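You operate a simulated robot arm through the tools that you are given. There is no shell and no other tool. Be economical: measure what you need, move in short steps, check, and stop when the job is done.

You are at the controls of a simulated robot arm. One attempt, no reset.

TASK
Clamp the arc with red tape in the red fixture and fit the black strip.
Fine: tighten the thumb screw before the strip goes in; press it home with the wooden block and put the block back. Set down upright: wooden block.

The check looks at the end state, three seconds after you hand in, the way a careful person would. Anything else that was tipped, shoved, dropped, spilled or broken makes it a failure.

THE ROBOT
A 6-joint arm with a fingered hand, hanging from a carriage that runs on a gantry, over the field with the corners [-128, -2328], [1152, -2327], [1150, 273], [-130, 272] (x, y) and turns from -255 to 432 degrees about z. Base frame: it is fixed where the carriage stands at the start and does not move with it; the origin is on the floor, on the carriage's upright axis, x ahead of it, y to its left, z up; the surface under the hand at the start is at about z = 800. Readings come in mm, degrees, newtons and seconds.
With the tool pointing down near the work surface it reaches from about 100 to 580 mm from the robot's upright axis, wherever it stands. Its first joint turns from -166.0 to 166.0 degrees. Places, roughly: channel of the arc with red tape [500, -200, 800]; red fixture [600, -200, 900]; thumb screw of the red fixture [700, -200, 800]. Payload 4 kg.
Tool frame: the origin (TCP) lies between the finger pads and is the grasp point; the fingertips stand 30 mm ahead of it; z points along the fingers, y is the line along which they close. The gripper opens to 104 mm. The gripper's body begins 35 mm behind the TCP. The gripper is a hand of 5 fingers: y runs from the thumb to the fingers, the wrist lies at [-15, -113, -190] in the tool frame, and closing takes about 1.5 s.
Orientation is that of the tool frame in the base frame, as a unit quaternion [w, x, y, z]. With the fingers straight down and the wrist toward the robot, the tool's x, y and z point along [0, 1, 0], [1, 0, 0] and [0, 0, -1] of the base frame.

THE INTERFACE
- The arm moves only by the tool send_rows. Its argument "rows" is one flat list of numbers, 6 for each row, row after row: the shift along the tool's x, y, z in mm, then the turn, a rotation vector about the tool's x, y, z in degrees. In form: [tx, ty, tz, ax, ay, az, tx, ty, tz, ax, ay, az, ...]. A call has 1 to 20 rows; each row shifts and turns the commanded pose from where the row before left it, along the tool's axes as they then stand. "claw" is the finger opening in mm, from 0 to 104, set as the call begins (left out, the last holds). Each row takes 0.2 s and may step no farther than 50 mm and 8.6 degrees from the row before; otherwise, or with a gripper value out of range, the whole call is refused. Where a pose cannot be reached the arm comes as near as it can. A force on the tool above 40 N (or 10 N above the force at the start of the call, whichever is more), or a blocked arm, ends the call early, and 0.2 s more pass. The fingers move at their own pace (about 45 mm/s each) and stop on an object; they squeeze with about 33 N. The grip force told is the motor's: it shows also when the fingers shut on nothing. Time passes only in rows, and 0.2 s behind the last, so rows that do not move let the fingers close. It gives the time, the measured TCP pose, the force on the tool (base axes), the opening and the grip force at its end, in the units of the frame above (readings bear some noise), with the torque about the TCP (base axes, N m) and any sound that the robot's microphone picked up, and new pictures: "views" is both (left out), scene, wrist or none.
- Cameras (640 x 400 px; columns grow to the right, rows downward): "scene" is now at [260.6, -30.7, 1801.4]; the picture's right is [-0.55, -0.83, 0.00], its down [-0.78, 0.51, -0.36] and it looks along [0.30, -0.20, -0.93] (base axes); focal length 254 px, centre (320, 200). "wrist" rides on the gripper at [60, -83, -120] in the tool frame; the picture's right is [-0.79, 0.29, -0.54], its down [-0.56, -0.71, 0.44] and it looks along [-0.26, 0.65, 0.72] (tool axes); focal length 234 px, centre (320, 200).
- raise_lower(by): slides the trunk up (or, below 0, down) by that many mm; the arm and the scene camera ride with it, the base frame stays. It gives what a move gives, with no picture.
- steer(legs): drives the robot by 1 to 6 legs, each [ahead, left, turn to the left] in mm, mm and degrees, along the robot's own axes; the way and the turn of a leg run together, so that a leg with both is an arc; at most 1500 mm and 180 degrees a leg. The arm and the cameras ride along, it lands a little off, and it stops where it bumps. It keeps to its track: a leg is cut to what the track allows. It gives what a move gives, and a new picture of the scene camera.
- curl_fingers(index, middle, ring, little, thumb_bend, thumb_turn): sets how far each is bent, from 0 (flat) to 1 (curled in); at 0.3 the hand is open as for a grip, at 0.7 the pads meet at the TCP. One left out holds its place. A second passes; each finger stops where it meets its share of the squeeze, and holds until it gets a number again. A gripper value or a shape takes the hand back. It gives what a move gives, with no picture; readings hold the bend of each and the force on index, middle, ring, little, thumb and palm. thumb_turn goes from beside the hand (0) to across from the fingers (1), as for a grip.
- preshape(shape): the hand has 5 fingers and takes this shape, open, in about a second: jaw (thumb against the fingers, like two jaws); tri (thumb and two fingers); tip (a fingertip pinch); poke (one finger out to press); point (the index stretched); flat (the hand flat); cup (the hand cupped); fist (a fist). The gripper value then closes the fingers along that shape, each until it touches; the sizes above hold for jaw. It gives what a move gives, with no picture.
- head_to(pan, tilt): turns the head with the scene camera to pan (to the left, within 155 degrees either way) and tilt (down, from -29 to 69), counted from straight ahead of the robot. It gives what a move gives, and a new picture of the scene camera.
- measure_at(camera, pixels): for up to 12 pixels [column, row] of the newest picture of that camera ("zoom" is the newest enlarged one), the place [x, y, z] in the base frame of the surface seen there, good to about 2 mm, but the place of the scene camera against the robot may be out by one fixed shift of up to 25 mm in any direction. The clock stands still meanwhile.
- enlarge(camera, box): a new picture of the part [left, top, right, bottom] of that camera's present view, enlarged. The clock stands still meanwhile.
- finish_job(): hands the job in; it is judged then, once.

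Keep the steps short. Do not move on a guess: measure, check each grasp and each placing, and mend mistakes. In all there are 80 turns and 260 pictures (those below and enlarged ones count). Leave the gripper open and the arm clear of the work at the hand-in unless told otherwise, and finish with a single line.

The tools are called after "Request:" as a command line: name --argument value ..., lists and objects as JSON in quotes. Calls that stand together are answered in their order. send_rows: Moves the arm, as the interface text tells. Its arguments: {"type":"object","properties":{"rows":{"type":"array","items":{"type":"number"}},"claw":{"type":"number"},"views":{"type":"string","enum":["both","scene","wrist","none"]}},"required":["rows"]} The other tools are called the same way: raise_lower (by) slides the trunk up or down; preshape (shape) gives the hand a shape; curl_fingers (index, middle, ring, little, thumb_bend, thumb_turn) moves the fingers one by one; steer (legs) drives the base; head_to (pan, tilt) turns the head that bears the scene camera; measure_at (camera, pixels) gives the place of the surface under pixels of a picture; enlarge (camera, box) takes an enlarged picture of a part of a camera's view; finish_job () hands the job in.

At the start:

```text
t: 0.0
ee_pos: [517.0, -118.9, 1310.9]
orientation: [0.0, 0.707, 0.707, 0.0]
force: [-0.4, 0.2, -0.3]
moment: [0.02, 0.02, 0.0]
finger_gap: 103.6
finger_force: 0.0
shape: jaw
bend: [0.3, 0.3, 0.3, 0.3, 0.3, 0.97]
finger forces: [0.1, 0.1, 0.1, 0.0, 0.0, 0.1]
trunk travel left (down, up): [-525.0, 73.0]
robot x, y, heading: [-0.2, 6.2, 0.2]
head pan, tilt: [-33.5, 68.8]
```

scene: 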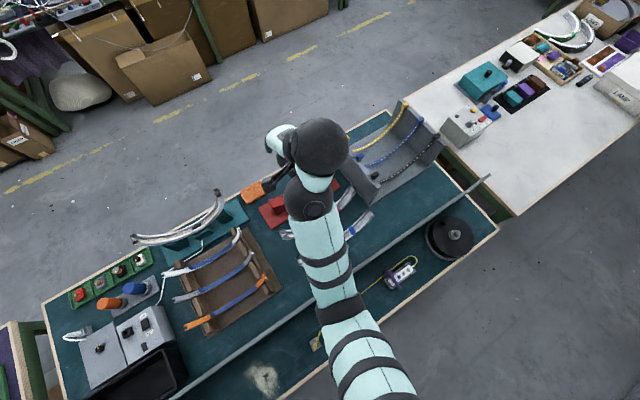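
wrist: 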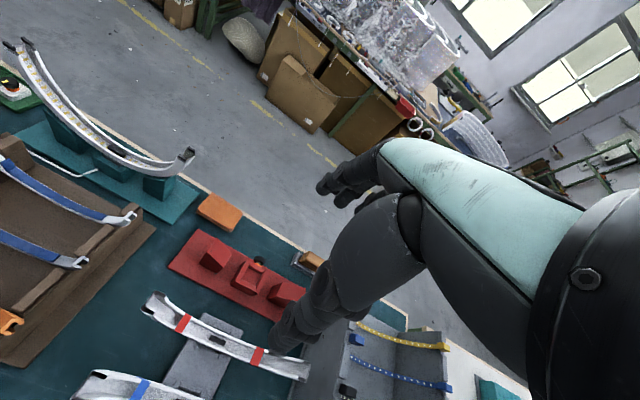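

I see the bench: red fixture near (275,210) in the scene, arcs with red/blue tape, and strips in a grey rack at upper right. I'll enlarge both views to tell the parts apart.

Request:
enlarge --camera "wrist" --box '[120, 180, 440, 400]'

Request:
enlarge --camera "scene" --box '[220, 90, 480, 260]'

```text
1.82 times, centred on (280, 290) of wrist
```

zoom: 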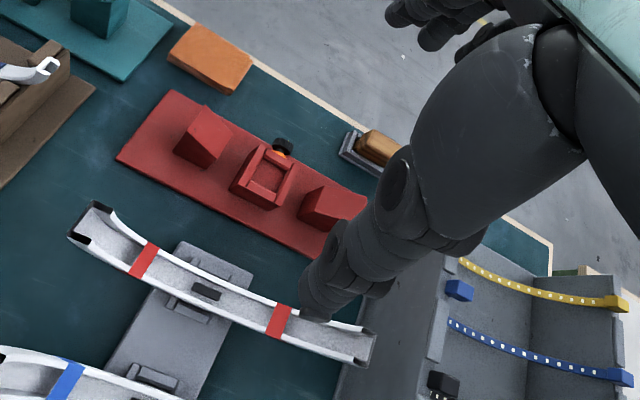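

```text
2.35 times, centred on (350, 175) of scene
```

zoom: 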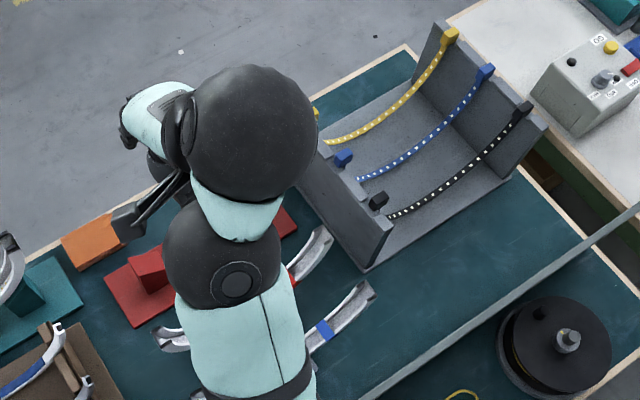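

The arm hides the fixture and arc. I'll turn the carriage left 60° to swing the raised arm away, then look back with the head.

Request:
steer --legs '[[0, 0, 60]]'

Request:
head_to --pan -85 --tilt 55

```text
t: 3.1
ee_pos: [355.8, 393.4, 1310.3]
orientation: [0.0, 0.252, 0.968, 0.001]
force: [-0.7, 0.4, -0.3]
moment: [-0.04, -0.01, -0.01]
finger_gap: 103.5
finger_force: 0.0
shape: jaw
bend: [0.3, 0.3, 0.3, 0.3, 0.3, 0.97]
finger forces: [0.0, 0.0, 0.1, 0.0, 0.1, 0.1]
trunk travel left (down, up): [-525.0, 73.0]
robot x, y, heading: [-5.2, 1.5, 60.8]
head pan, tilt: [-33.5, 68.8]
```

scene: 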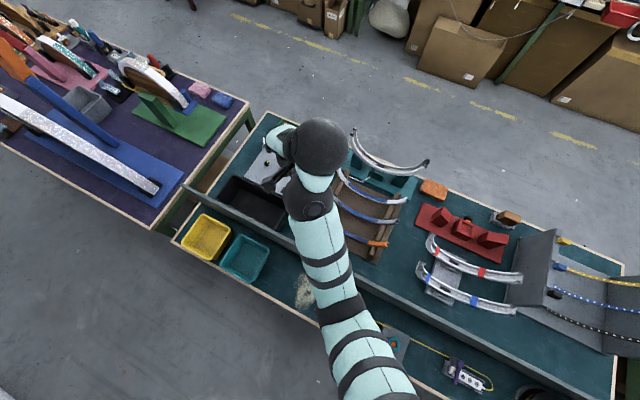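

```text
t: 4.3
ee_pos: [357.4, 392.9, 1310.7]
orientation: [0.0, 0.252, 0.968, 0.001]
force: [0.3, -0.1, -1.0]
moment: [-0.05, -0.01, -0.02]
finger_gap: 103.7
finger_force: 0.1
shape: jaw
bend: [0.3, 0.3, 0.3, 0.3, 0.3, 0.97]
finger forces: [0.0, 0.0, 0.1, 0.0, 0.0, 0.0]
trunk travel left (down, up): [-525.0, 73.0]
robot x, y, heading: [-3.1, -0.4, 60.9]
head pan, tilt: [-85.0, 55.0]
```

scene: 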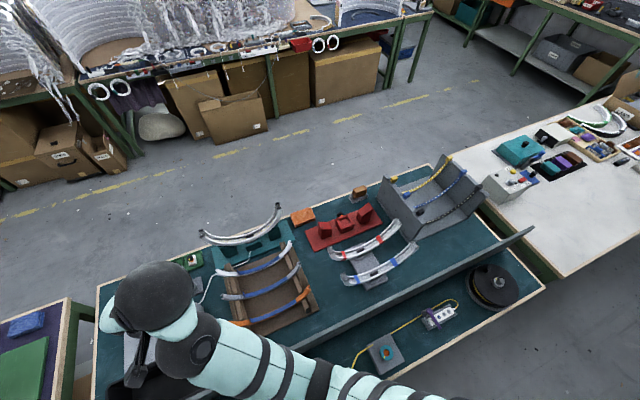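

Now the work is in the clear. I'll zoom on the fixture, the arc, and the rack.

Request:
enlarge --camera "scene" --box '[290, 175, 430, 290]'

Request:
measure_at --camera "zoom" --pixels '[[320, 200], [100, 100]]'

Request:
enlarge --camera "scene" --box '[370, 145, 500, 250]'

Request:
enlarge --camera "scene" --box '[170, 180, 330, 330]'

```text
3.48 times, centred on (360, 232) of scene
```

zoom: 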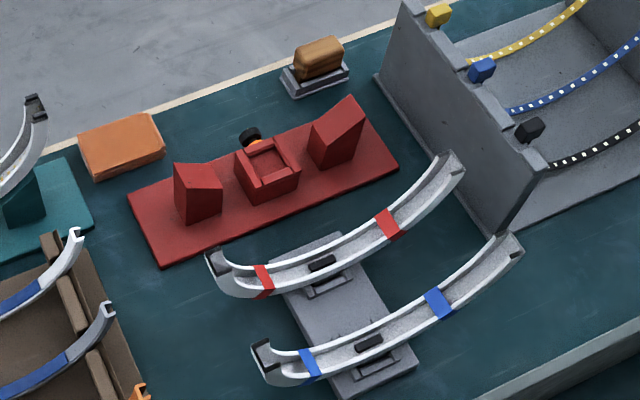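

```text
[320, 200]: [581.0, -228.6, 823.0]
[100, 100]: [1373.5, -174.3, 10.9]
```

```text
3.81 times, centred on (435, 198) of scene
```

zoom: 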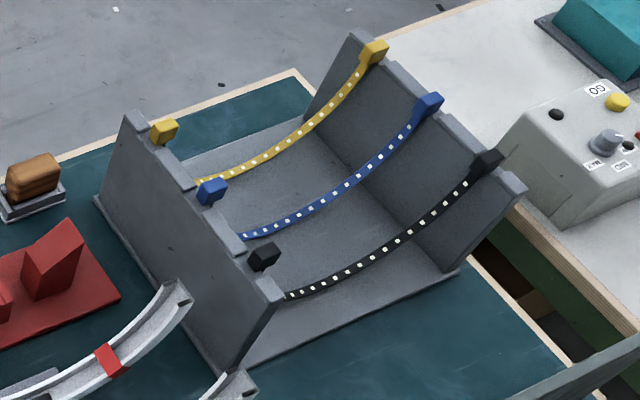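

```text
2.67 times, centred on (250, 255) of scene
```

zoom: 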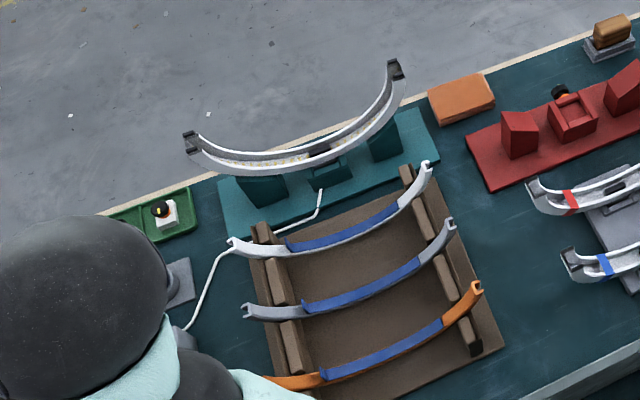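

I'll zoom tightly on the fixture and measure its main features.

Request:
enlarge --camera "scene" --box '[312, 195, 382, 245]'

Request:
enlarge --camera "scene" --box '[326, 215, 426, 295]'

Request:
enlarge --camera "scene" --box '[190, 190, 300, 270]'

```text
8.00 times, centred on (347, 220) of scene
```

zoom: 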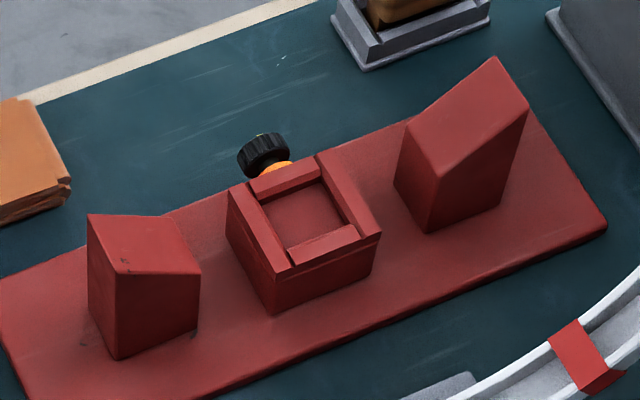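

```text
5.00 times, centred on (376, 255) of scene
```

zoom: 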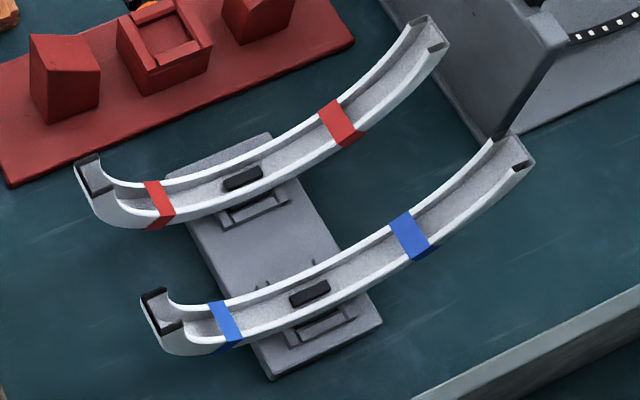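

```text
5.00 times, centred on (245, 230) of scene
```

zoom: 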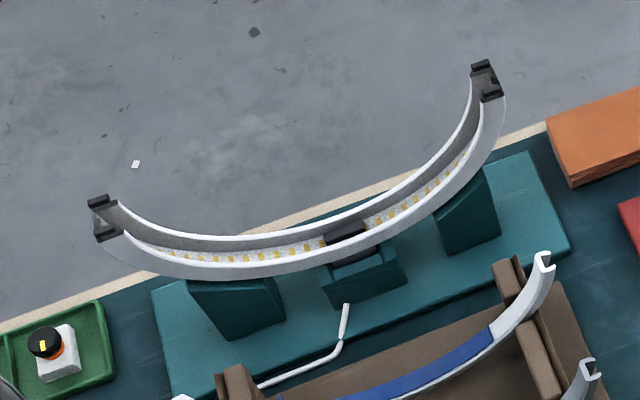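

I'll take measurements of the arc from a tight zoom, and likewise of the fixture.

Request:
enlarge --camera "scene" --box '[336, 215, 426, 275]'

Request:
measure_at --camera "zoom" --pixels '[[40, 180], [200, 220], [95, 195], [560, 25], [380, 110], [230, 183], [290, 208], [520, 50], [55, 160], [230, 350], [10, 300], [480, 330]]'

Request:
enlarge --camera "scene" --box '[312, 195, 382, 245]'

Request:
measure_at --camera "zoom" --pixels '[[105, 240], [170, 255], [470, 120], [430, 160], [500, 85], [242, 200], [360, 215], [285, 178], [325, 245], [305, 210], [268, 150], [40, 330]]'

```text
6.67 times, centred on (381, 245) of scene
```

zoom: 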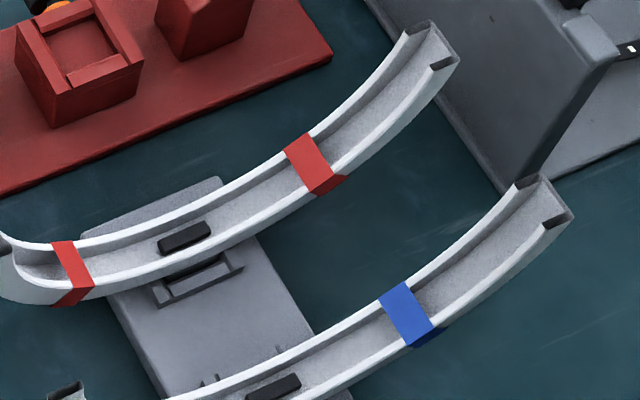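

```text
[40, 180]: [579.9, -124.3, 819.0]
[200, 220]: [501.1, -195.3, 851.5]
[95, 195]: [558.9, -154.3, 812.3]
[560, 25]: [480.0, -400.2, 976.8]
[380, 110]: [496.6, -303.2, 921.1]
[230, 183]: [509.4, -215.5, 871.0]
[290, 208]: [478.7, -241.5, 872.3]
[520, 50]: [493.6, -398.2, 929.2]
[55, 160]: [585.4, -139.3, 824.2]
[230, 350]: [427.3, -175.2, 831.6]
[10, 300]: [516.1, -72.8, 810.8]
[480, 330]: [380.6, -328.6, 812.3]
```

```text
8.00 times, centred on (347, 220) of scene
```

zoom: 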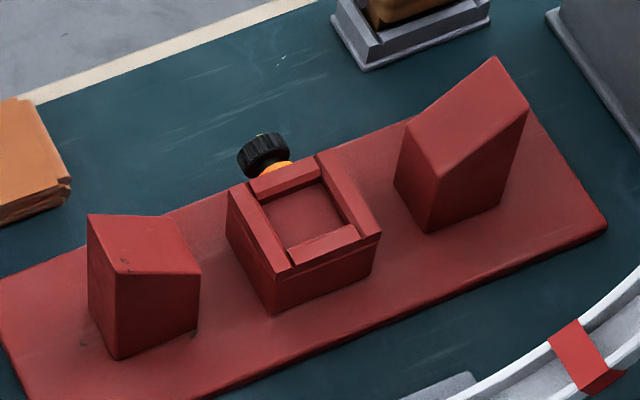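

```text
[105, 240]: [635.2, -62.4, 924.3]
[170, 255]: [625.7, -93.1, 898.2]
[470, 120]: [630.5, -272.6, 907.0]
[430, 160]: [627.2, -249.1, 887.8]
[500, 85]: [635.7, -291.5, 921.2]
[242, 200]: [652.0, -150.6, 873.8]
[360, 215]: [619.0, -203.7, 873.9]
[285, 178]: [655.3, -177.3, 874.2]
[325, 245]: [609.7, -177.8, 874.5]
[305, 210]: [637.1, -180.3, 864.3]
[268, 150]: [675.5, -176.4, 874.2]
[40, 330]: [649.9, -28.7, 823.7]
```

Scene measurements put the fixture pocket near (633,-178) with its top at z≈874, subject to the fixed camera shift. Next I drive back to heading 0 and stand in front of the work.

Request:
steer --legs '[[0, 0, -60.9], [133, -200, 0]]'

Request:
head_to --pan -30 --tilt 65

Request:
send_rows --rows '[0, -40, 40, 0, 0, 0]'

```text
t: 8.8
ee_pos: [644.3, -330.9, 1309.7]
orientation: [0.0, 0.713, 0.701, 0.0]
force: [0.3, -0.3, 0.3]
moment: [0.02, -0.02, 0.0]
finger_gap: 103.6
finger_force: 0.0
shape: jaw
bend: [0.3, 0.3, 0.3, 0.3, 0.3, 0.97]
finger forces: [0.0, 0.1, 0.0, 0.0, 0.0, 0.0]
trunk travel left (down, up): [-525.0, 73.0]
robot x, y, heading: [130.4, -206.2, -0.9]
head pan, tilt: [-85.0, 55.0]
```

scene: 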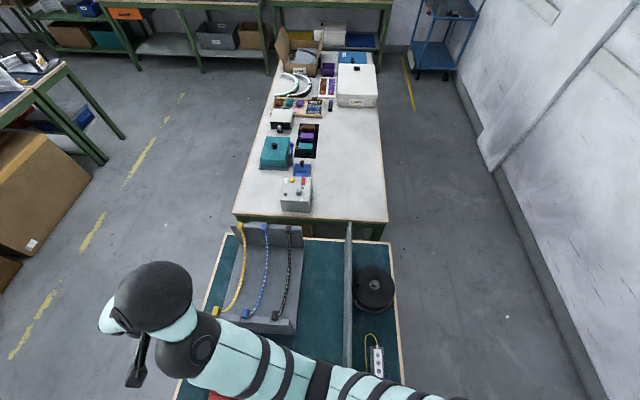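

```text
t: 10.0
ee_pos: [643.8, -330.9, 1309.7]
orientation: [0.0, 0.714, 0.7, 0.001]
force: [0.2, -0.5, 0.1]
moment: [-0.01, 0.02, 0.0]
finger_gap: 103.7
finger_force: 0.1
shape: jaw
bend: [0.3, 0.3, 0.3, 0.3, 0.3, 0.97]
finger forces: [0.1, 0.0, 0.1, 0.0, 0.1, 0.0]
trunk travel left (down, up): [-525.0, 73.0]
robot x, y, heading: [130.7, -202.2, -1.1]
head pan, tilt: [-30.0, 65.0]
```

scene: 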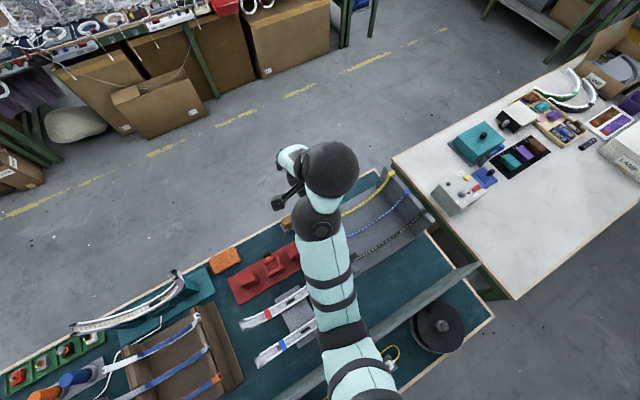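

```text
refused: row 1 steps farther than a row can; nothing moved
```

I'll move the hand to about (500,-215,1150) to look at the arc and fixture with the wrist camera.

Request:
send_rows --rows '[23, -29, 32, 0, 0, 0, 23, -29, 32, 0, 0, 0, 23, -29, 32, 0, 0, 0, 23, -29, 32, 0, 0, 0, 23, -29, 32, 0, 0, 0]'

```text
t: 11.2
ee_pos: [502.3, -212.9, 1150.2]
orientation: [0.0, 0.713, 0.701, 0.0]
force: [0.3, -0.7, 0.4]
moment: [0.03, 0.05, 0.0]
finger_gap: 103.6
finger_force: 0.1
shape: jaw
bend: [0.3, 0.3, 0.3, 0.3, 0.3, 0.97]
finger forces: [0.1, 0.0, 0.1, 0.0, 0.1, 0.1]
trunk travel left (down, up): [-525.0, 73.0]
robot x, y, heading: [129.1, -199.1, -0.9]
head pan, tilt: [-30.0, 65.0]
```

scene: 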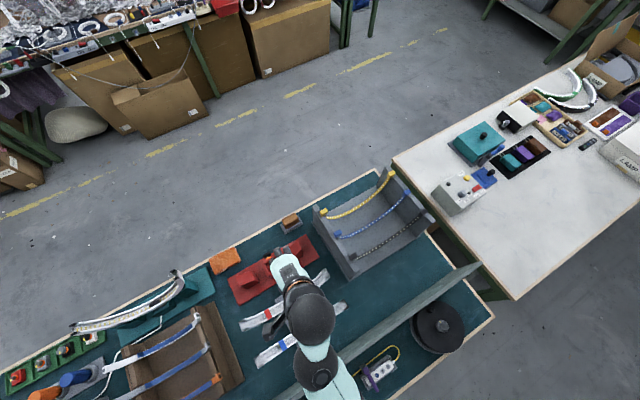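
wrist: 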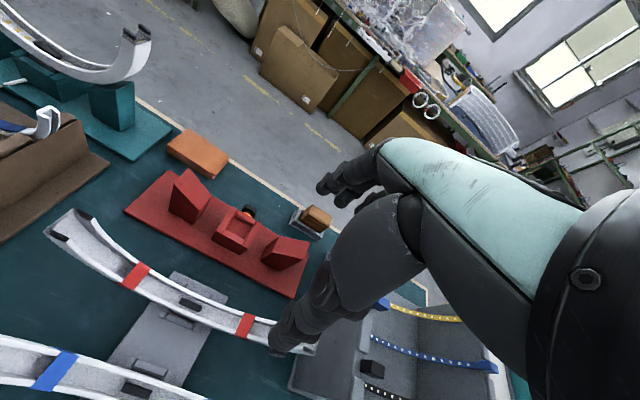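

I'll enlarge the wrist view on the fixture and arc and measure there (wrist camera is trusted).

Request:
enlarge --camera "wrist" --box '[120, 150, 340, 300]'

Request:
measure_at --camera "zoom" --pixels '[[330, 235], [375, 195], [170, 155], [490, 305], [310, 270], [385, 225], [280, 240], [400, 260], [348, 295]]'

Request:
enlarge --camera "wrist" --box '[30, 200, 290, 370]'

Request:
measure_at --camera "zoom" --pixels '[[390, 253], [410, 245], [360, 262], [235, 190], [255, 150], [130, 70], [70, 115], [525, 300], [365, 290], [395, 300], [40, 95], [330, 310]]'

```text
2.67 times, centred on (230, 225) of wrist
```

zoom: 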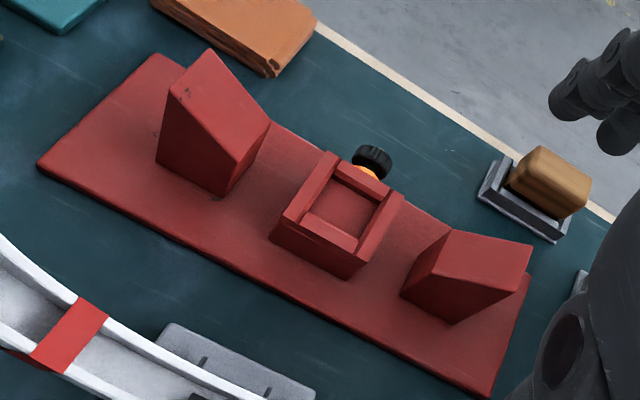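

```text
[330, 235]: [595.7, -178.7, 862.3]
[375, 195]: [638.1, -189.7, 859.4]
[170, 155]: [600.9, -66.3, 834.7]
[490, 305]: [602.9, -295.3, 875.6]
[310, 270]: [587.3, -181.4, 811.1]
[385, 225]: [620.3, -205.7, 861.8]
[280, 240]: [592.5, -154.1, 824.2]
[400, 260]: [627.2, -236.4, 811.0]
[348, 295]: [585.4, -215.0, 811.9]
```

```text
2.35 times, centred on (160, 285) of wrist
```

zoom: 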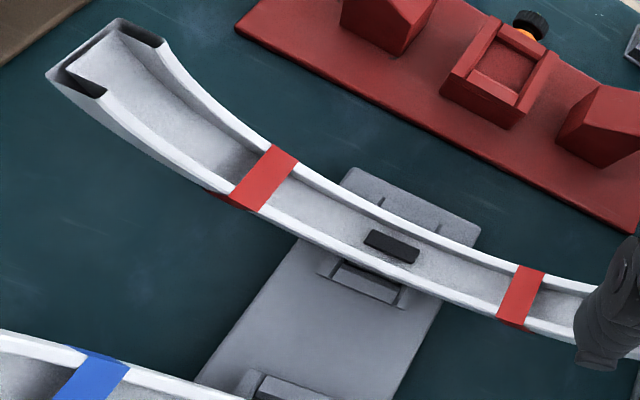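

```text
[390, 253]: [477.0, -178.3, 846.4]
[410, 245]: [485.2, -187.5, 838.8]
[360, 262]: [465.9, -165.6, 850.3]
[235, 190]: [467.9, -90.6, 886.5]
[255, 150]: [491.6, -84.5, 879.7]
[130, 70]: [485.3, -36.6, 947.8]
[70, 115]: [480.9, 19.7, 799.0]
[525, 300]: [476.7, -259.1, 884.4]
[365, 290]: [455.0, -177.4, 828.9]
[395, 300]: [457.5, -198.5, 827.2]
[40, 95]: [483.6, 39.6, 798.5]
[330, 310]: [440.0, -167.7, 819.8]
```

I need a closer look at the arc's center. I'll back the hand to about (380,-160,980), clear above the blue arc.

Request:
send_rows --rows '[11, -25, 34, 0, 0, 0, 11, -25, 34, 0, 0, 0, 11, -25, 34, 0, 0, 0, 11, -25, 34, 0, 0, 0, 11, -25, 34, 0, 0, 0]' --views "wrist"

Request:
enlarge --camera "wrist" --box '[200, 110, 440, 260]'

```text
t: 12.4
ee_pos: [420.0, -175.2, 1051.7]
orientation: [-0.001, 0.715, 0.699, 0.001]
force: [-1.0, 2.1, 0.5]
moment: [-0.08, -0.02, 0.01]
finger_gap: 103.8
finger_force: 0.1
shape: jaw
bend: [0.3, 0.3, 0.3, 0.3, 0.3, 0.97]
finger forces: [0.0, 0.1, 0.0, 0.1, 0.0, 0.0]
out of reach, approached as far as the arm can: row 1, 2, 3, 4
trunk travel left (down, up): [-525.0, 73.0]
robot x, y, heading: [127.2, -201.7, -1.2]
head pan, tilt: [-30.0, 65.0]
```

wrist: 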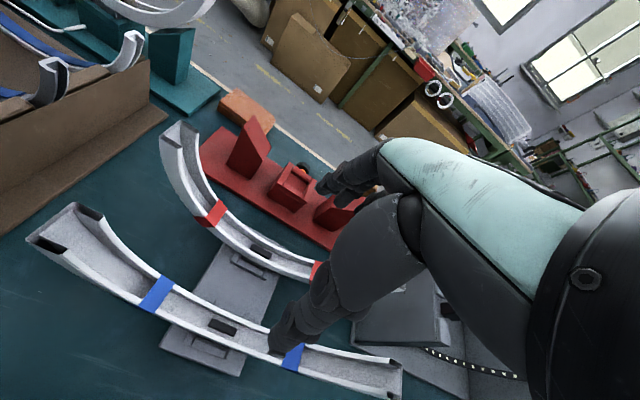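

```text
2.67 times, centred on (320, 185) of wrist
```

zoom: 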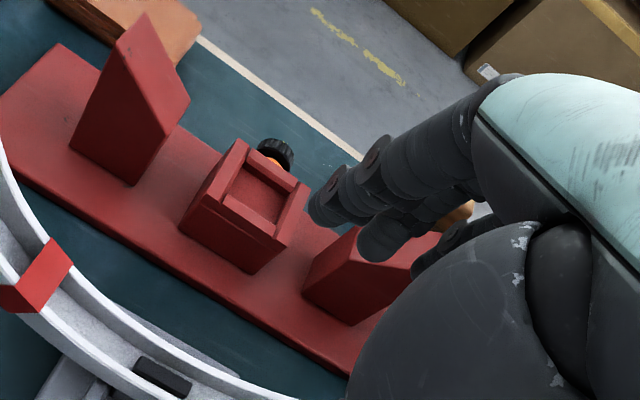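

The arm stopped at its reach limit, but the view is good. I'll zoom on the red-tape arc's center and left end and measure.

Request:
enlarge --camera "wrist" --box '[205, 200, 325, 300]'

Request:
measure_at --camera "zoom" --pixels '[[300, 255], [330, 270], [270, 240], [230, 245], [380, 260], [310, 225], [280, 290], [250, 265], [330, 330], [230, 305], [160, 340], [180, 250]]'

Request:
enlarge --camera "wrist" --box '[150, 110, 240, 240]'

Request:
measure_at --camera "zoom" --pixels '[[250, 90], [190, 60], [140, 60], [230, 300], [300, 350], [310, 310], [200, 150], [255, 150]]'

```text
4.00 times, centred on (265, 250) of wrist
```

zoom: 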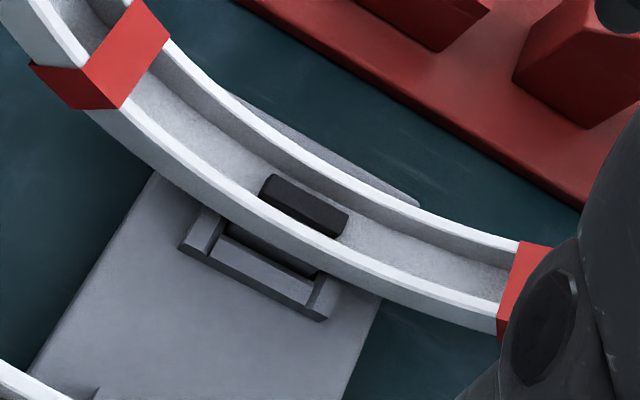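

```text
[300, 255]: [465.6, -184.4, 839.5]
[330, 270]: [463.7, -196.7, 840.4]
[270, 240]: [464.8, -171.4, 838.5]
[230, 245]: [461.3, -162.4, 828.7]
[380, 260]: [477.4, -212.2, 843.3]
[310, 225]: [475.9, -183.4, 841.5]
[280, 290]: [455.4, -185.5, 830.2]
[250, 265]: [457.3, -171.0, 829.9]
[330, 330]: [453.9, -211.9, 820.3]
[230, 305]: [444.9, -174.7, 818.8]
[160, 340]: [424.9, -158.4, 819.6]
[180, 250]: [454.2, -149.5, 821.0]
```

```text
3.08 times, centred on (195, 175) of wrist
```

zoom: 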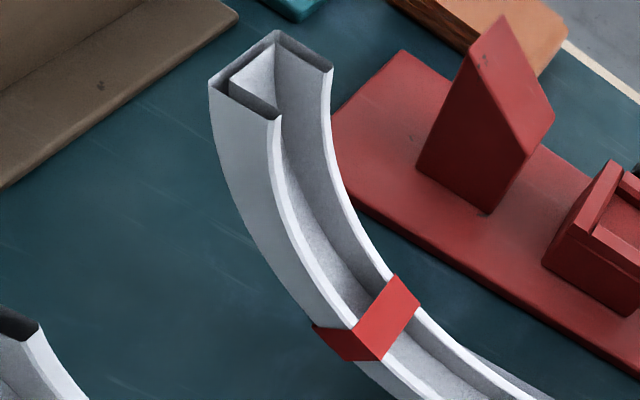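

```text
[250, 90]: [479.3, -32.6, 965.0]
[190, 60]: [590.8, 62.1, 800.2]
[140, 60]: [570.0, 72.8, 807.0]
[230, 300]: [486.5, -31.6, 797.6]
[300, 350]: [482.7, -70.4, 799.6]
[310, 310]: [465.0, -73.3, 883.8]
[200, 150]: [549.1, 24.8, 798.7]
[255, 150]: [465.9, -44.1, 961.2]
```

The arc's ends turn up almost vertically; the center sits at about x=478, y≈-176, rim z≈841, with its foot in a holder bracket. Now precise fixture measurements from the same standpoint.

Request:
enlarge --camera "wrist" --box '[260, 150, 330, 215]'

Request:
measure_at --camera "zoom" --pixels '[[155, 240], [200, 265], [260, 295], [290, 270], [350, 205], [180, 195], [215, 145], [285, 165], [240, 200], [270, 215], [240, 240], [300, 90]]'

Request:
enlarge --camera "wrist" --box '[200, 110, 290, 190]'

Request:
measure_at --camera "zoom" --pixels '[[290, 140], [240, 210], [230, 170], [330, 215], [255, 110]]'

```text
6.15 times, centred on (295, 182) of wrist
```

zoom: 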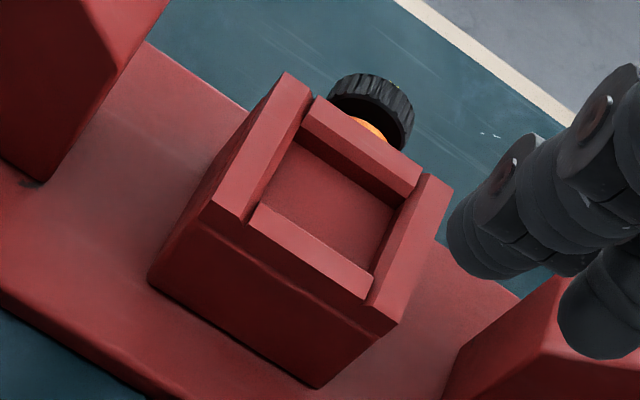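

```text
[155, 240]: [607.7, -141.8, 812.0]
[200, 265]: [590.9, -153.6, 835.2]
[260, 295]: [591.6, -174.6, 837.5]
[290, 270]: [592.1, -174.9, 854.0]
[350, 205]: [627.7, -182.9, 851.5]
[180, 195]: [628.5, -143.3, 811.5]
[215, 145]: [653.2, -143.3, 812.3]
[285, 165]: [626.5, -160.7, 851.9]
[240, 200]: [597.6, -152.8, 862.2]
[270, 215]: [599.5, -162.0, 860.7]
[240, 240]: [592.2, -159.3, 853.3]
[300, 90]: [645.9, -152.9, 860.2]
```

```text
5.00 times, centred on (245, 150) of wrist
```

zoom: 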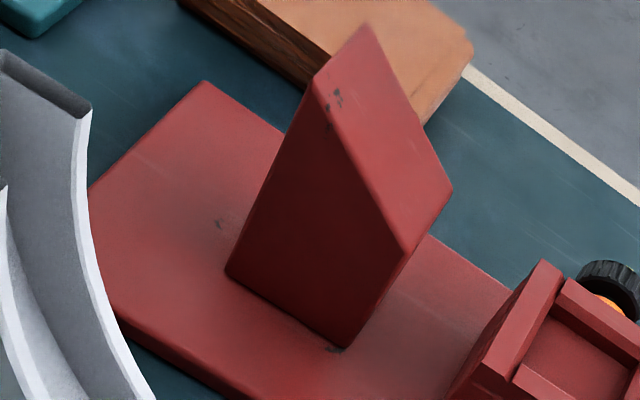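

```text
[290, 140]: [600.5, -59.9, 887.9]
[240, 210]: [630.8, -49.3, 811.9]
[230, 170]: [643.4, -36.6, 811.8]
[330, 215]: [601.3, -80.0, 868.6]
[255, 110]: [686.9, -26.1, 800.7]
```

I'll measure further points: right wall, jaws, and knob.

Request:
enlarge --camera "wrist" --box '[260, 150, 330, 215]'

Request:
measure_at --camera "zoom" --pixels '[[392, 308], [440, 190], [415, 245], [310, 110], [415, 185], [360, 140], [265, 212], [365, 290], [285, 205], [388, 215], [370, 85], [380, 105]]'

Request:
measure_at --camera "zoom" --pixels '[[335, 98], [408, 135], [362, 128], [365, 240], [215, 205], [282, 78], [300, 150], [310, 238], [222, 212], [335, 250], [395, 195], [330, 165]]'

```text
6.15 times, centred on (295, 182) of wrist
```

zoom: 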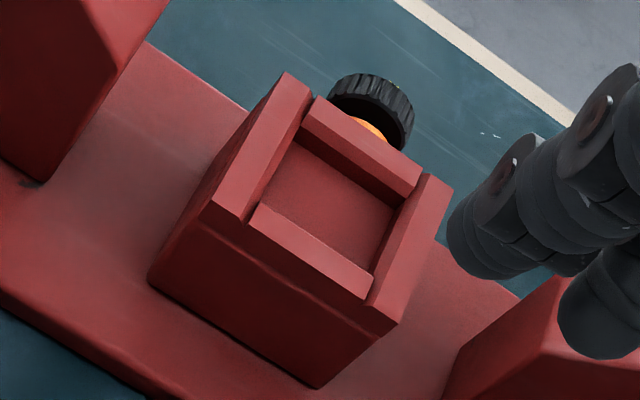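

```text
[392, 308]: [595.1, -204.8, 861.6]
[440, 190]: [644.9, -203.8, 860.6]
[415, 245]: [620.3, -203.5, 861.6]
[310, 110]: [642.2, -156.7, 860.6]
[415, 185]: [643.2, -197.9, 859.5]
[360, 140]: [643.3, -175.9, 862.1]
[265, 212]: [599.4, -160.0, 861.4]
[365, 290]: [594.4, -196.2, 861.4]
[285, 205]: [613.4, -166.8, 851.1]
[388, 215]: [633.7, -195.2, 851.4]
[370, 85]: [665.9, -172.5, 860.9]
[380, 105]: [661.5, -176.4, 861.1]
```

```text
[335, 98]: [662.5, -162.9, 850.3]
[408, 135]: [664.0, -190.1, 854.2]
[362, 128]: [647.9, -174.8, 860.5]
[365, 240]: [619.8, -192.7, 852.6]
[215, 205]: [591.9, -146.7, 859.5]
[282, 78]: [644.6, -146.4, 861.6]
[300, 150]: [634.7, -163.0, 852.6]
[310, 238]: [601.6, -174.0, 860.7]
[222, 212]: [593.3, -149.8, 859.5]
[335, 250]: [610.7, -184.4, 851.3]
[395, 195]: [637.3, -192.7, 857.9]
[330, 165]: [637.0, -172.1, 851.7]
```

Pocket center is (619,-177.5), floor z≈851.5, top 861; knob center ≈(665,-176.5,847). Now I move above the arc at about (478,-176,980) and check reach.

Request:
send_rows --rows '[0, 29, 36, 0, 0, 0, 0, 29, 36, 0, 0, 0]'

```text
t: 13.0
ee_pos: [479.0, -175.3, 977.3]
orientation: [0.0, 0.714, 0.7, 0.0]
force: [-0.6, 0.6, -0.3]
moment: [-0.02, -0.02, -0.01]
finger_gap: 103.9
finger_force: 0.0
shape: jaw
bend: [0.3, 0.3, 0.3, 0.3, 0.3, 0.97]
finger forces: [0.0, 0.0, 0.1, 0.0, 0.0, 0.1]
trunk travel left (down, up): [-525.0, 73.0]
robot x, y, heading: [127.6, -202.0, -0.9]
head pan, tilt: [-30.0, 65.0]
```

scene: 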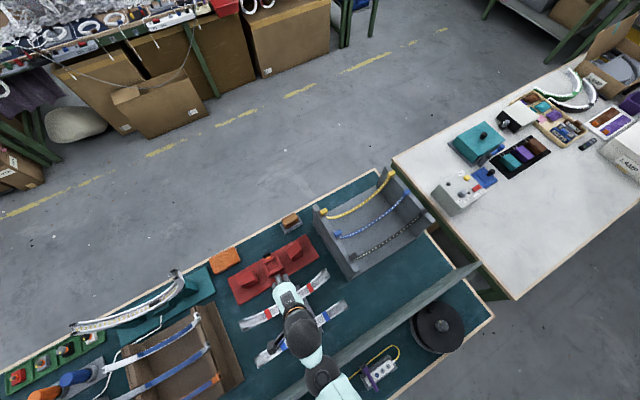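
wrist: 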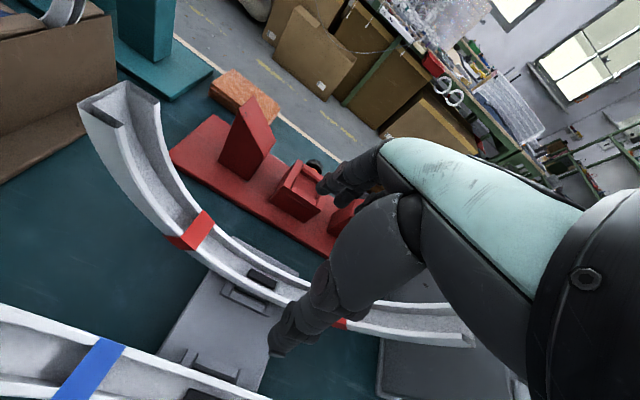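

Closer view now. I'll zoom on the arc's middle and measure foot/bracket ends for the exact center.

Request:
enlarge --camera "wrist" --box '[180, 220, 330, 330]'

Request:
measure_at --camera "zoom" --pixels '[[345, 230], [300, 205], [395, 250], [310, 225], [360, 205], [375, 280], [170, 255], [360, 335], [190, 270], [350, 350], [280, 310], [265, 285]]'

Request:
measure_at --camera "zoom" --pixels '[[180, 75], [240, 120], [235, 170], [300, 250], [270, 200], [430, 240], [330, 180], [410, 300], [250, 215], [30, 70], [60, 30], [250, 255]]'

```text
3.64 times, centred on (255, 275) of wrist
```

zoom: 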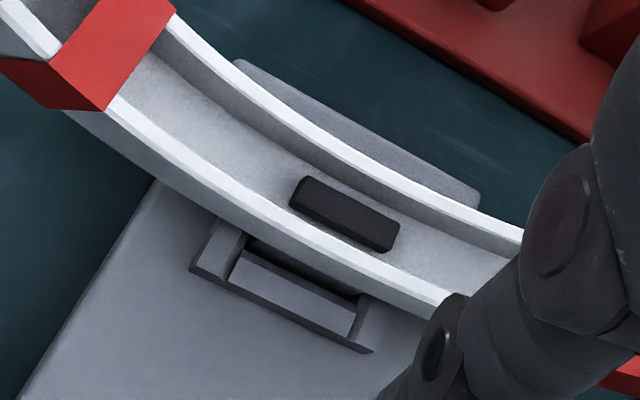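

```text
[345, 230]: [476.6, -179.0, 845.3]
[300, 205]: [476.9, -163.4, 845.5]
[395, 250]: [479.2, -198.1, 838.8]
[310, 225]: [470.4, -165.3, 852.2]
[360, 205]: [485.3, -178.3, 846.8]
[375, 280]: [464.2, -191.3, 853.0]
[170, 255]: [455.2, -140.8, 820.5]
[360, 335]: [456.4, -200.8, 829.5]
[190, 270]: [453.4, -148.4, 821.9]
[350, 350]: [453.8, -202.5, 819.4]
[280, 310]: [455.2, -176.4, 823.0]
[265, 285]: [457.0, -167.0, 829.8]
```

```text
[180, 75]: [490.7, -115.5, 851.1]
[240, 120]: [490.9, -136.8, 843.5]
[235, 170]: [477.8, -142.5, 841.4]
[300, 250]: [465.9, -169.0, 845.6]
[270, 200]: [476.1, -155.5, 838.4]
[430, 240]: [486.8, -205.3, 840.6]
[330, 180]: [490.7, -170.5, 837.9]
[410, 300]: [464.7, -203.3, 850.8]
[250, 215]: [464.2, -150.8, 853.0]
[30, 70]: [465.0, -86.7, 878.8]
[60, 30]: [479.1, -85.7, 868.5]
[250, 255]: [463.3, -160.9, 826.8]
```

Arc center measured at (478.5,-178), rim z 852, floor 838, bottom ≈835; bracket tops at 830. I descend to z≈864 (tips at 834) at that center, correcting the 1.1° yaw.

Request:
send_rows --rows '[-3, 0, 40, 0, 0, -1.1, 0, 0, 40, 0, 0, 0, 0, 0, 20, 0, 0, 0, 0, 0, 0, 0, 0, 0]'

```text
t: 14.0
ee_pos: [478.6, -178.5, 876.0]
orientation: [0.0, 0.706, 0.708, 0.0]
force: [-1.0, -0.4, -0.2]
moment: [0.01, 0.01, -0.01]
finger_gap: 104.0
finger_force: 0.0
shape: jaw
bend: [0.3, 0.3, 0.3, 0.3, 0.3, 0.97]
finger forces: [0.0, 0.0, 0.0, 0.1, 0.0, 0.0]
trunk travel left (down, up): [-525.0, 73.0]
robot x, y, heading: [127.2, -203.8, -0.8]
head pan, tilt: [-30.0, 65.0]
```

scene: 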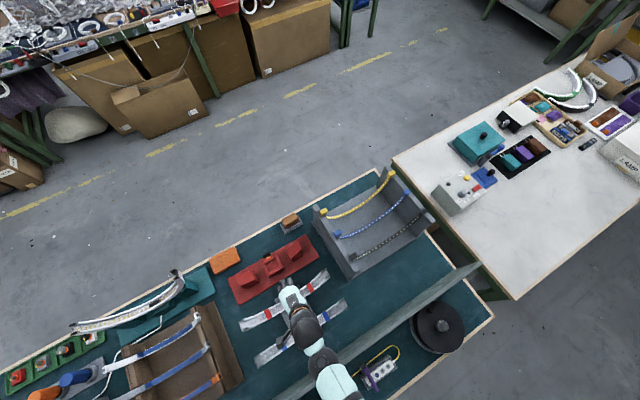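
wrist: 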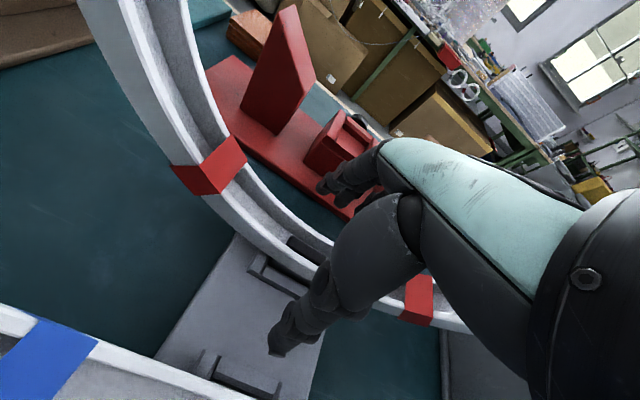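

I'll check where thumb and finger tips actually are relative to the arc walls.

Request:
measure_at --camera "wrist" --pixels '[[278, 350], [290, 335], [323, 187], [335, 185], [355, 205], [312, 300], [300, 245], [330, 272]]'

Request:
enlarge --camera "wrist" --box '[230, 150, 430, 370]'

```text
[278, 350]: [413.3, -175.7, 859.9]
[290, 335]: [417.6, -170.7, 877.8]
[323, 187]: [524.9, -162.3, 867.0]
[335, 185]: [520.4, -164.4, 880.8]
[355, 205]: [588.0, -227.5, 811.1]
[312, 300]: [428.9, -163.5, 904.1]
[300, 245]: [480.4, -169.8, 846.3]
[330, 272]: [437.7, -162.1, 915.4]
```

```text
1.82 times, centred on (330, 260) of wrist
```

zoom: 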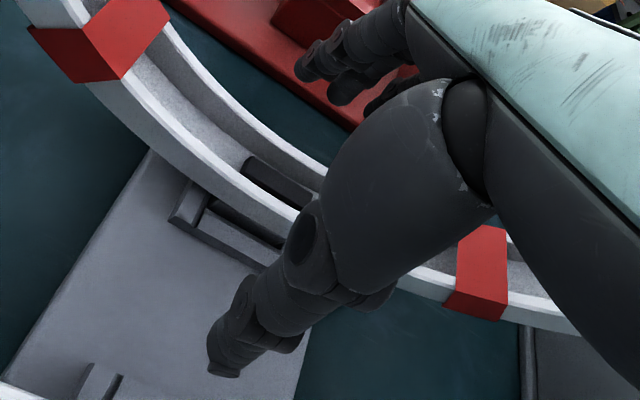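

Open tips sit about 15 mm below TCP and swing lower when closing. I go down 9 mm to z≈867 and close.

Request:
send_rows --rows '[0, 0, 9, 0, 0, 0, 0, 0, 0, 0, 0, 0]' --views "none"

Request:
send_rows --rows '[0, 0, 0, 0, 0, 0, 0, 0, 0, 0, 0, 0, 0, 0, 0, 0, 0, 0, 0, 0, 0, 0, 0, 0, 0, 0, 0, 0, 0, 0, 0, 0, 0, 0, 0, 0, 0, 0, 0, 0, 0, 0]' --claw 10

```text
t: 14.6
ee_pos: [478.3, -177.2, 867.7]
orientation: [0.0, 0.707, 0.708, 0.001]
force: [0.1, -0.9, 0.4]
moment: [-0.01, 0.03, -0.01]
finger_gap: 103.8
finger_force: 0.1
shape: jaw
bend: [0.3, 0.3, 0.3, 0.3, 0.3, 0.97]
finger forces: [0.0, 0.1, 0.0, 0.1, 0.1, 0.0]
trunk travel left (down, up): [-525.0, 73.0]
robot x, y, heading: [127.0, -205.3, -0.9]
head pan, tilt: [-30.0, 65.0]
```

```text
t: 16.2
ee_pos: [478.4, -177.4, 868.7]
orientation: [0.0, 0.707, 0.707, 0.0]
force: [1.6, -1.2, 0.2]
moment: [-0.02, -0.09, 0.03]
finger_gap: 24.7
finger_force: 33.4
shape: jaw
bend: [0.73, 0.57, 0.56, 0.71, 0.75, 1.0]
finger forces: [17.2, 8.5, 3.6, 1.8, 29.5, 0.0]
trunk travel left (down, up): [-525.0, 73.0]
robot x, y, heading: [132.1, -203.3, -0.9]
head pan, tilt: [-30.0, 65.0]
```

scene: 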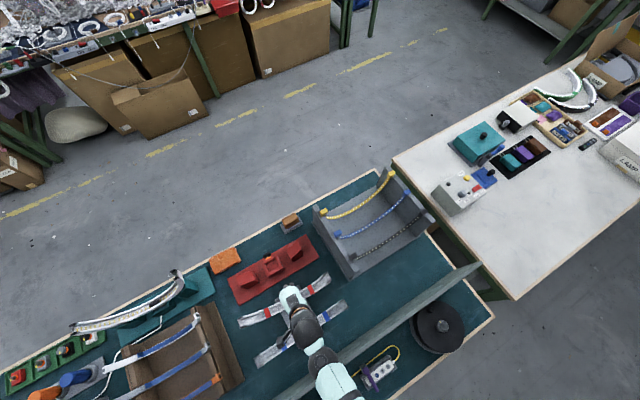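
wrist: 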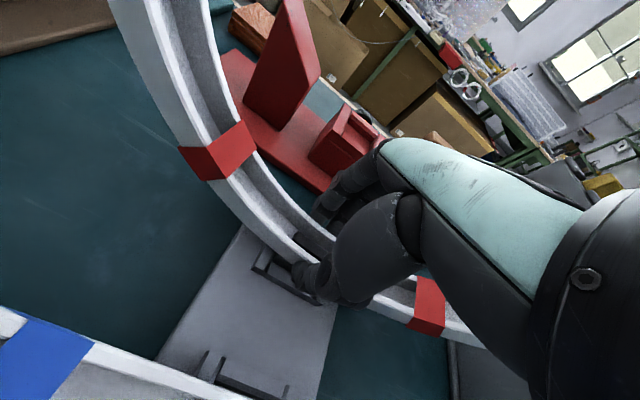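

Grip shows 33 N with the gap at 24.7 mm. I lift 20 mm gently and check that the arc comes up.

Request:
send_rows --rows '[0, 0, -5, 0, 0, 0, 0, 0, -7, 0, 0, 0, 0, 0, -8, 0, 0, 0, 0, 0, 0, 0, 0, 0]' --views "wrist"

```text
t: 17.2
ee_pos: [477.5, -176.3, 887.9]
orientation: [0.0, 0.707, 0.708, 0.0]
force: [-0.2, 0.3, -2.2]
moment: [-0.01, -0.02, -0.02]
finger_gap: 25.0
finger_force: 32.8
shape: jaw
bend: [0.73, 0.57, 0.58, 0.71, 0.75, 0.99]
finger forces: [17.5, 7.6, 3.5, 1.7, 30.4, 0.0]
trunk travel left (down, up): [-525.0, 73.0]
robot x, y, heading: [128.0, -207.8, -0.6]
head pan, tilt: [-30.0, 65.0]
```

wrist: 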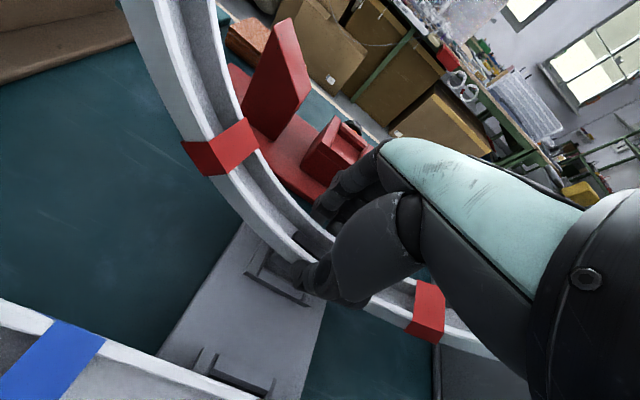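

The arc came up cleanly. Before moving across, I check clearance to the rack wall with a scene zoom.

Request:
enlarge --camera "scene" --box '[220, 170, 420, 320]'

Request:
measure_at --camera "zoom" --pixels '[[345, 330], [310, 150], [300, 130], [415, 320], [440, 335], [345, 325], [290, 300], [110, 365], [165, 325], [230, 280], [310, 240]]'

```text
2.67 times, centred on (320, 245) of scene
```

zoom: 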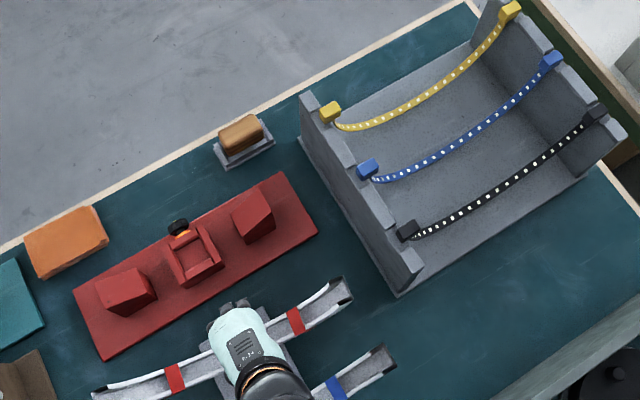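

```text
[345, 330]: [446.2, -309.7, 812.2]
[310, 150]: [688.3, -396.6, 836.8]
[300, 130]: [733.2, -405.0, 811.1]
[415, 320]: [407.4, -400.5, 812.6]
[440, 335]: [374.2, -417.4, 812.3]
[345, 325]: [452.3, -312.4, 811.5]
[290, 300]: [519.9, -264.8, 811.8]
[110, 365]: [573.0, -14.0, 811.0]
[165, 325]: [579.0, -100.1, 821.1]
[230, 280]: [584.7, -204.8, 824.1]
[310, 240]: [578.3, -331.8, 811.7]
```

Rack wall is at y≈-396; arc end will be near -330, clear. I raise to z≈955 and shift to x≈619.

Request:
send_rows --rows '[0, 0, -34, 0, 0, 0, 0, 0, -34, 0, 0, 0, 0, 30, 0, 0, 0, 0, 0, 40, 0, 0, 0, 0, 0, 40, 0, 0, 0, 0, 0, 31, 0, 0, 0, 0, 0, 0, 0, 0, 0, 0]'

Request:
enlarge --camera "scene" --box '[220, 200, 360, 310]'

Request:
enlarge --camera "wrist" --box '[130, 130, 450, 350]'

```text
t: 18.8
ee_pos: [620.0, -178.0, 956.1]
orientation: [0.0, 0.707, 0.708, 0.001]
force: [-0.1, -0.5, -1.0]
moment: [0.01, 0.0, 0.0]
finger_gap: 24.9
finger_force: 33.4
shape: jaw
bend: [0.73, 0.57, 0.58, 0.71, 0.75, 0.99]
finger forces: [17.6, 7.8, 3.5, 1.7, 30.5, 0.0]
trunk travel left (down, up): [-525.0, 73.0]
robot x, y, heading: [128.5, -203.3, -0.8]
head pan, tilt: [-30.0, 65.0]
```

scene: 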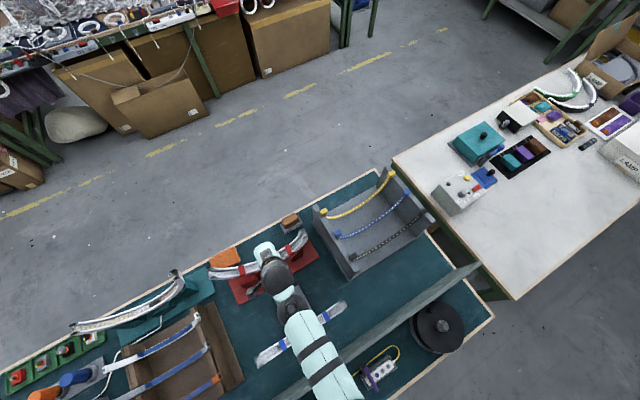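
wrist: 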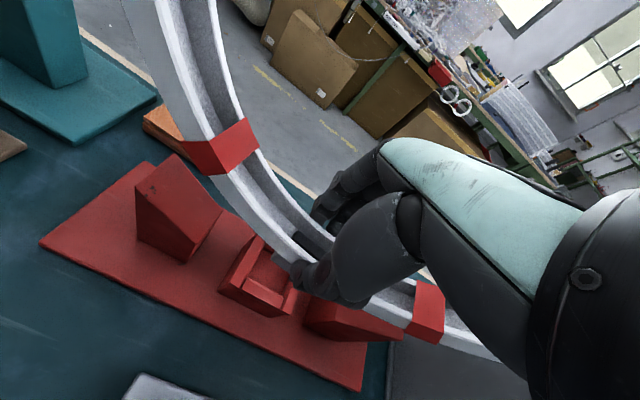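

```text
3.64 times, centred on (290, 255) of scene
```

zoom: 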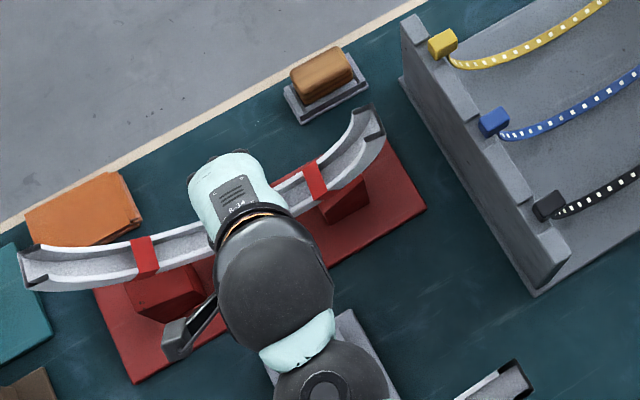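

```text
1.82 times, centred on (290, 240) of wrist
```

zoom: 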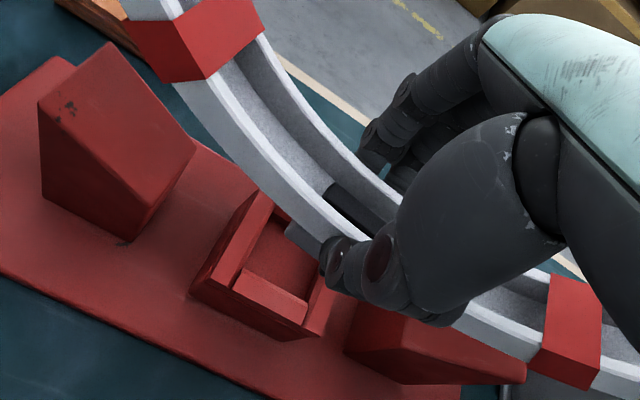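

I can see the foot's corner near (290,235) in the zoom. I'll measure foot and rims to get the held arc's true center.

Request:
measure_at --camera "zoom" --pixels '[[293, 235], [300, 240], [312, 248], [290, 226], [345, 200], [330, 190], [260, 180], [305, 145], [555, 360], [575, 290], [190, 70], [235, 40]]'

Request:
enlarge --camera "wrist" --box '[250, 220, 350, 290]'

Request:
measure_at --camera "zoom" --pixels '[[185, 220], [150, 170], [160, 205], [210, 225], [40, 150], [320, 270], [150, 215]]'

```text
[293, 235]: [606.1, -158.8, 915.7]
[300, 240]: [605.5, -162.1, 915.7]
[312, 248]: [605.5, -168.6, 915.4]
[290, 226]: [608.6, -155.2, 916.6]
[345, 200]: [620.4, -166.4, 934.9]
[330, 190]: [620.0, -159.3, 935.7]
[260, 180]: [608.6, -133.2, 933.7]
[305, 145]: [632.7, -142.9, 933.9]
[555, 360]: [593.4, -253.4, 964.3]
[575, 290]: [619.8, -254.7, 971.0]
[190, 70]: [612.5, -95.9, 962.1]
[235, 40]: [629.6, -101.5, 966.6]
```

```text
5.71 times, centred on (300, 255) of wrist
```

zoom: 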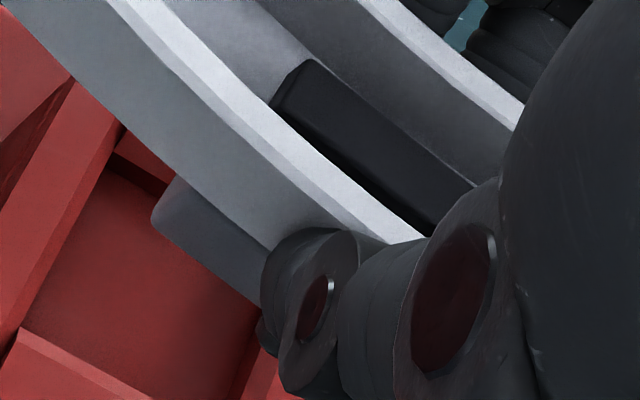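

```text
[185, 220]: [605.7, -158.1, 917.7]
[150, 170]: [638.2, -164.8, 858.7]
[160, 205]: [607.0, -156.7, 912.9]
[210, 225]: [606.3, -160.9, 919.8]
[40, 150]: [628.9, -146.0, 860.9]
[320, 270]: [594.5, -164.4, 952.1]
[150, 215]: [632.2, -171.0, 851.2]
```

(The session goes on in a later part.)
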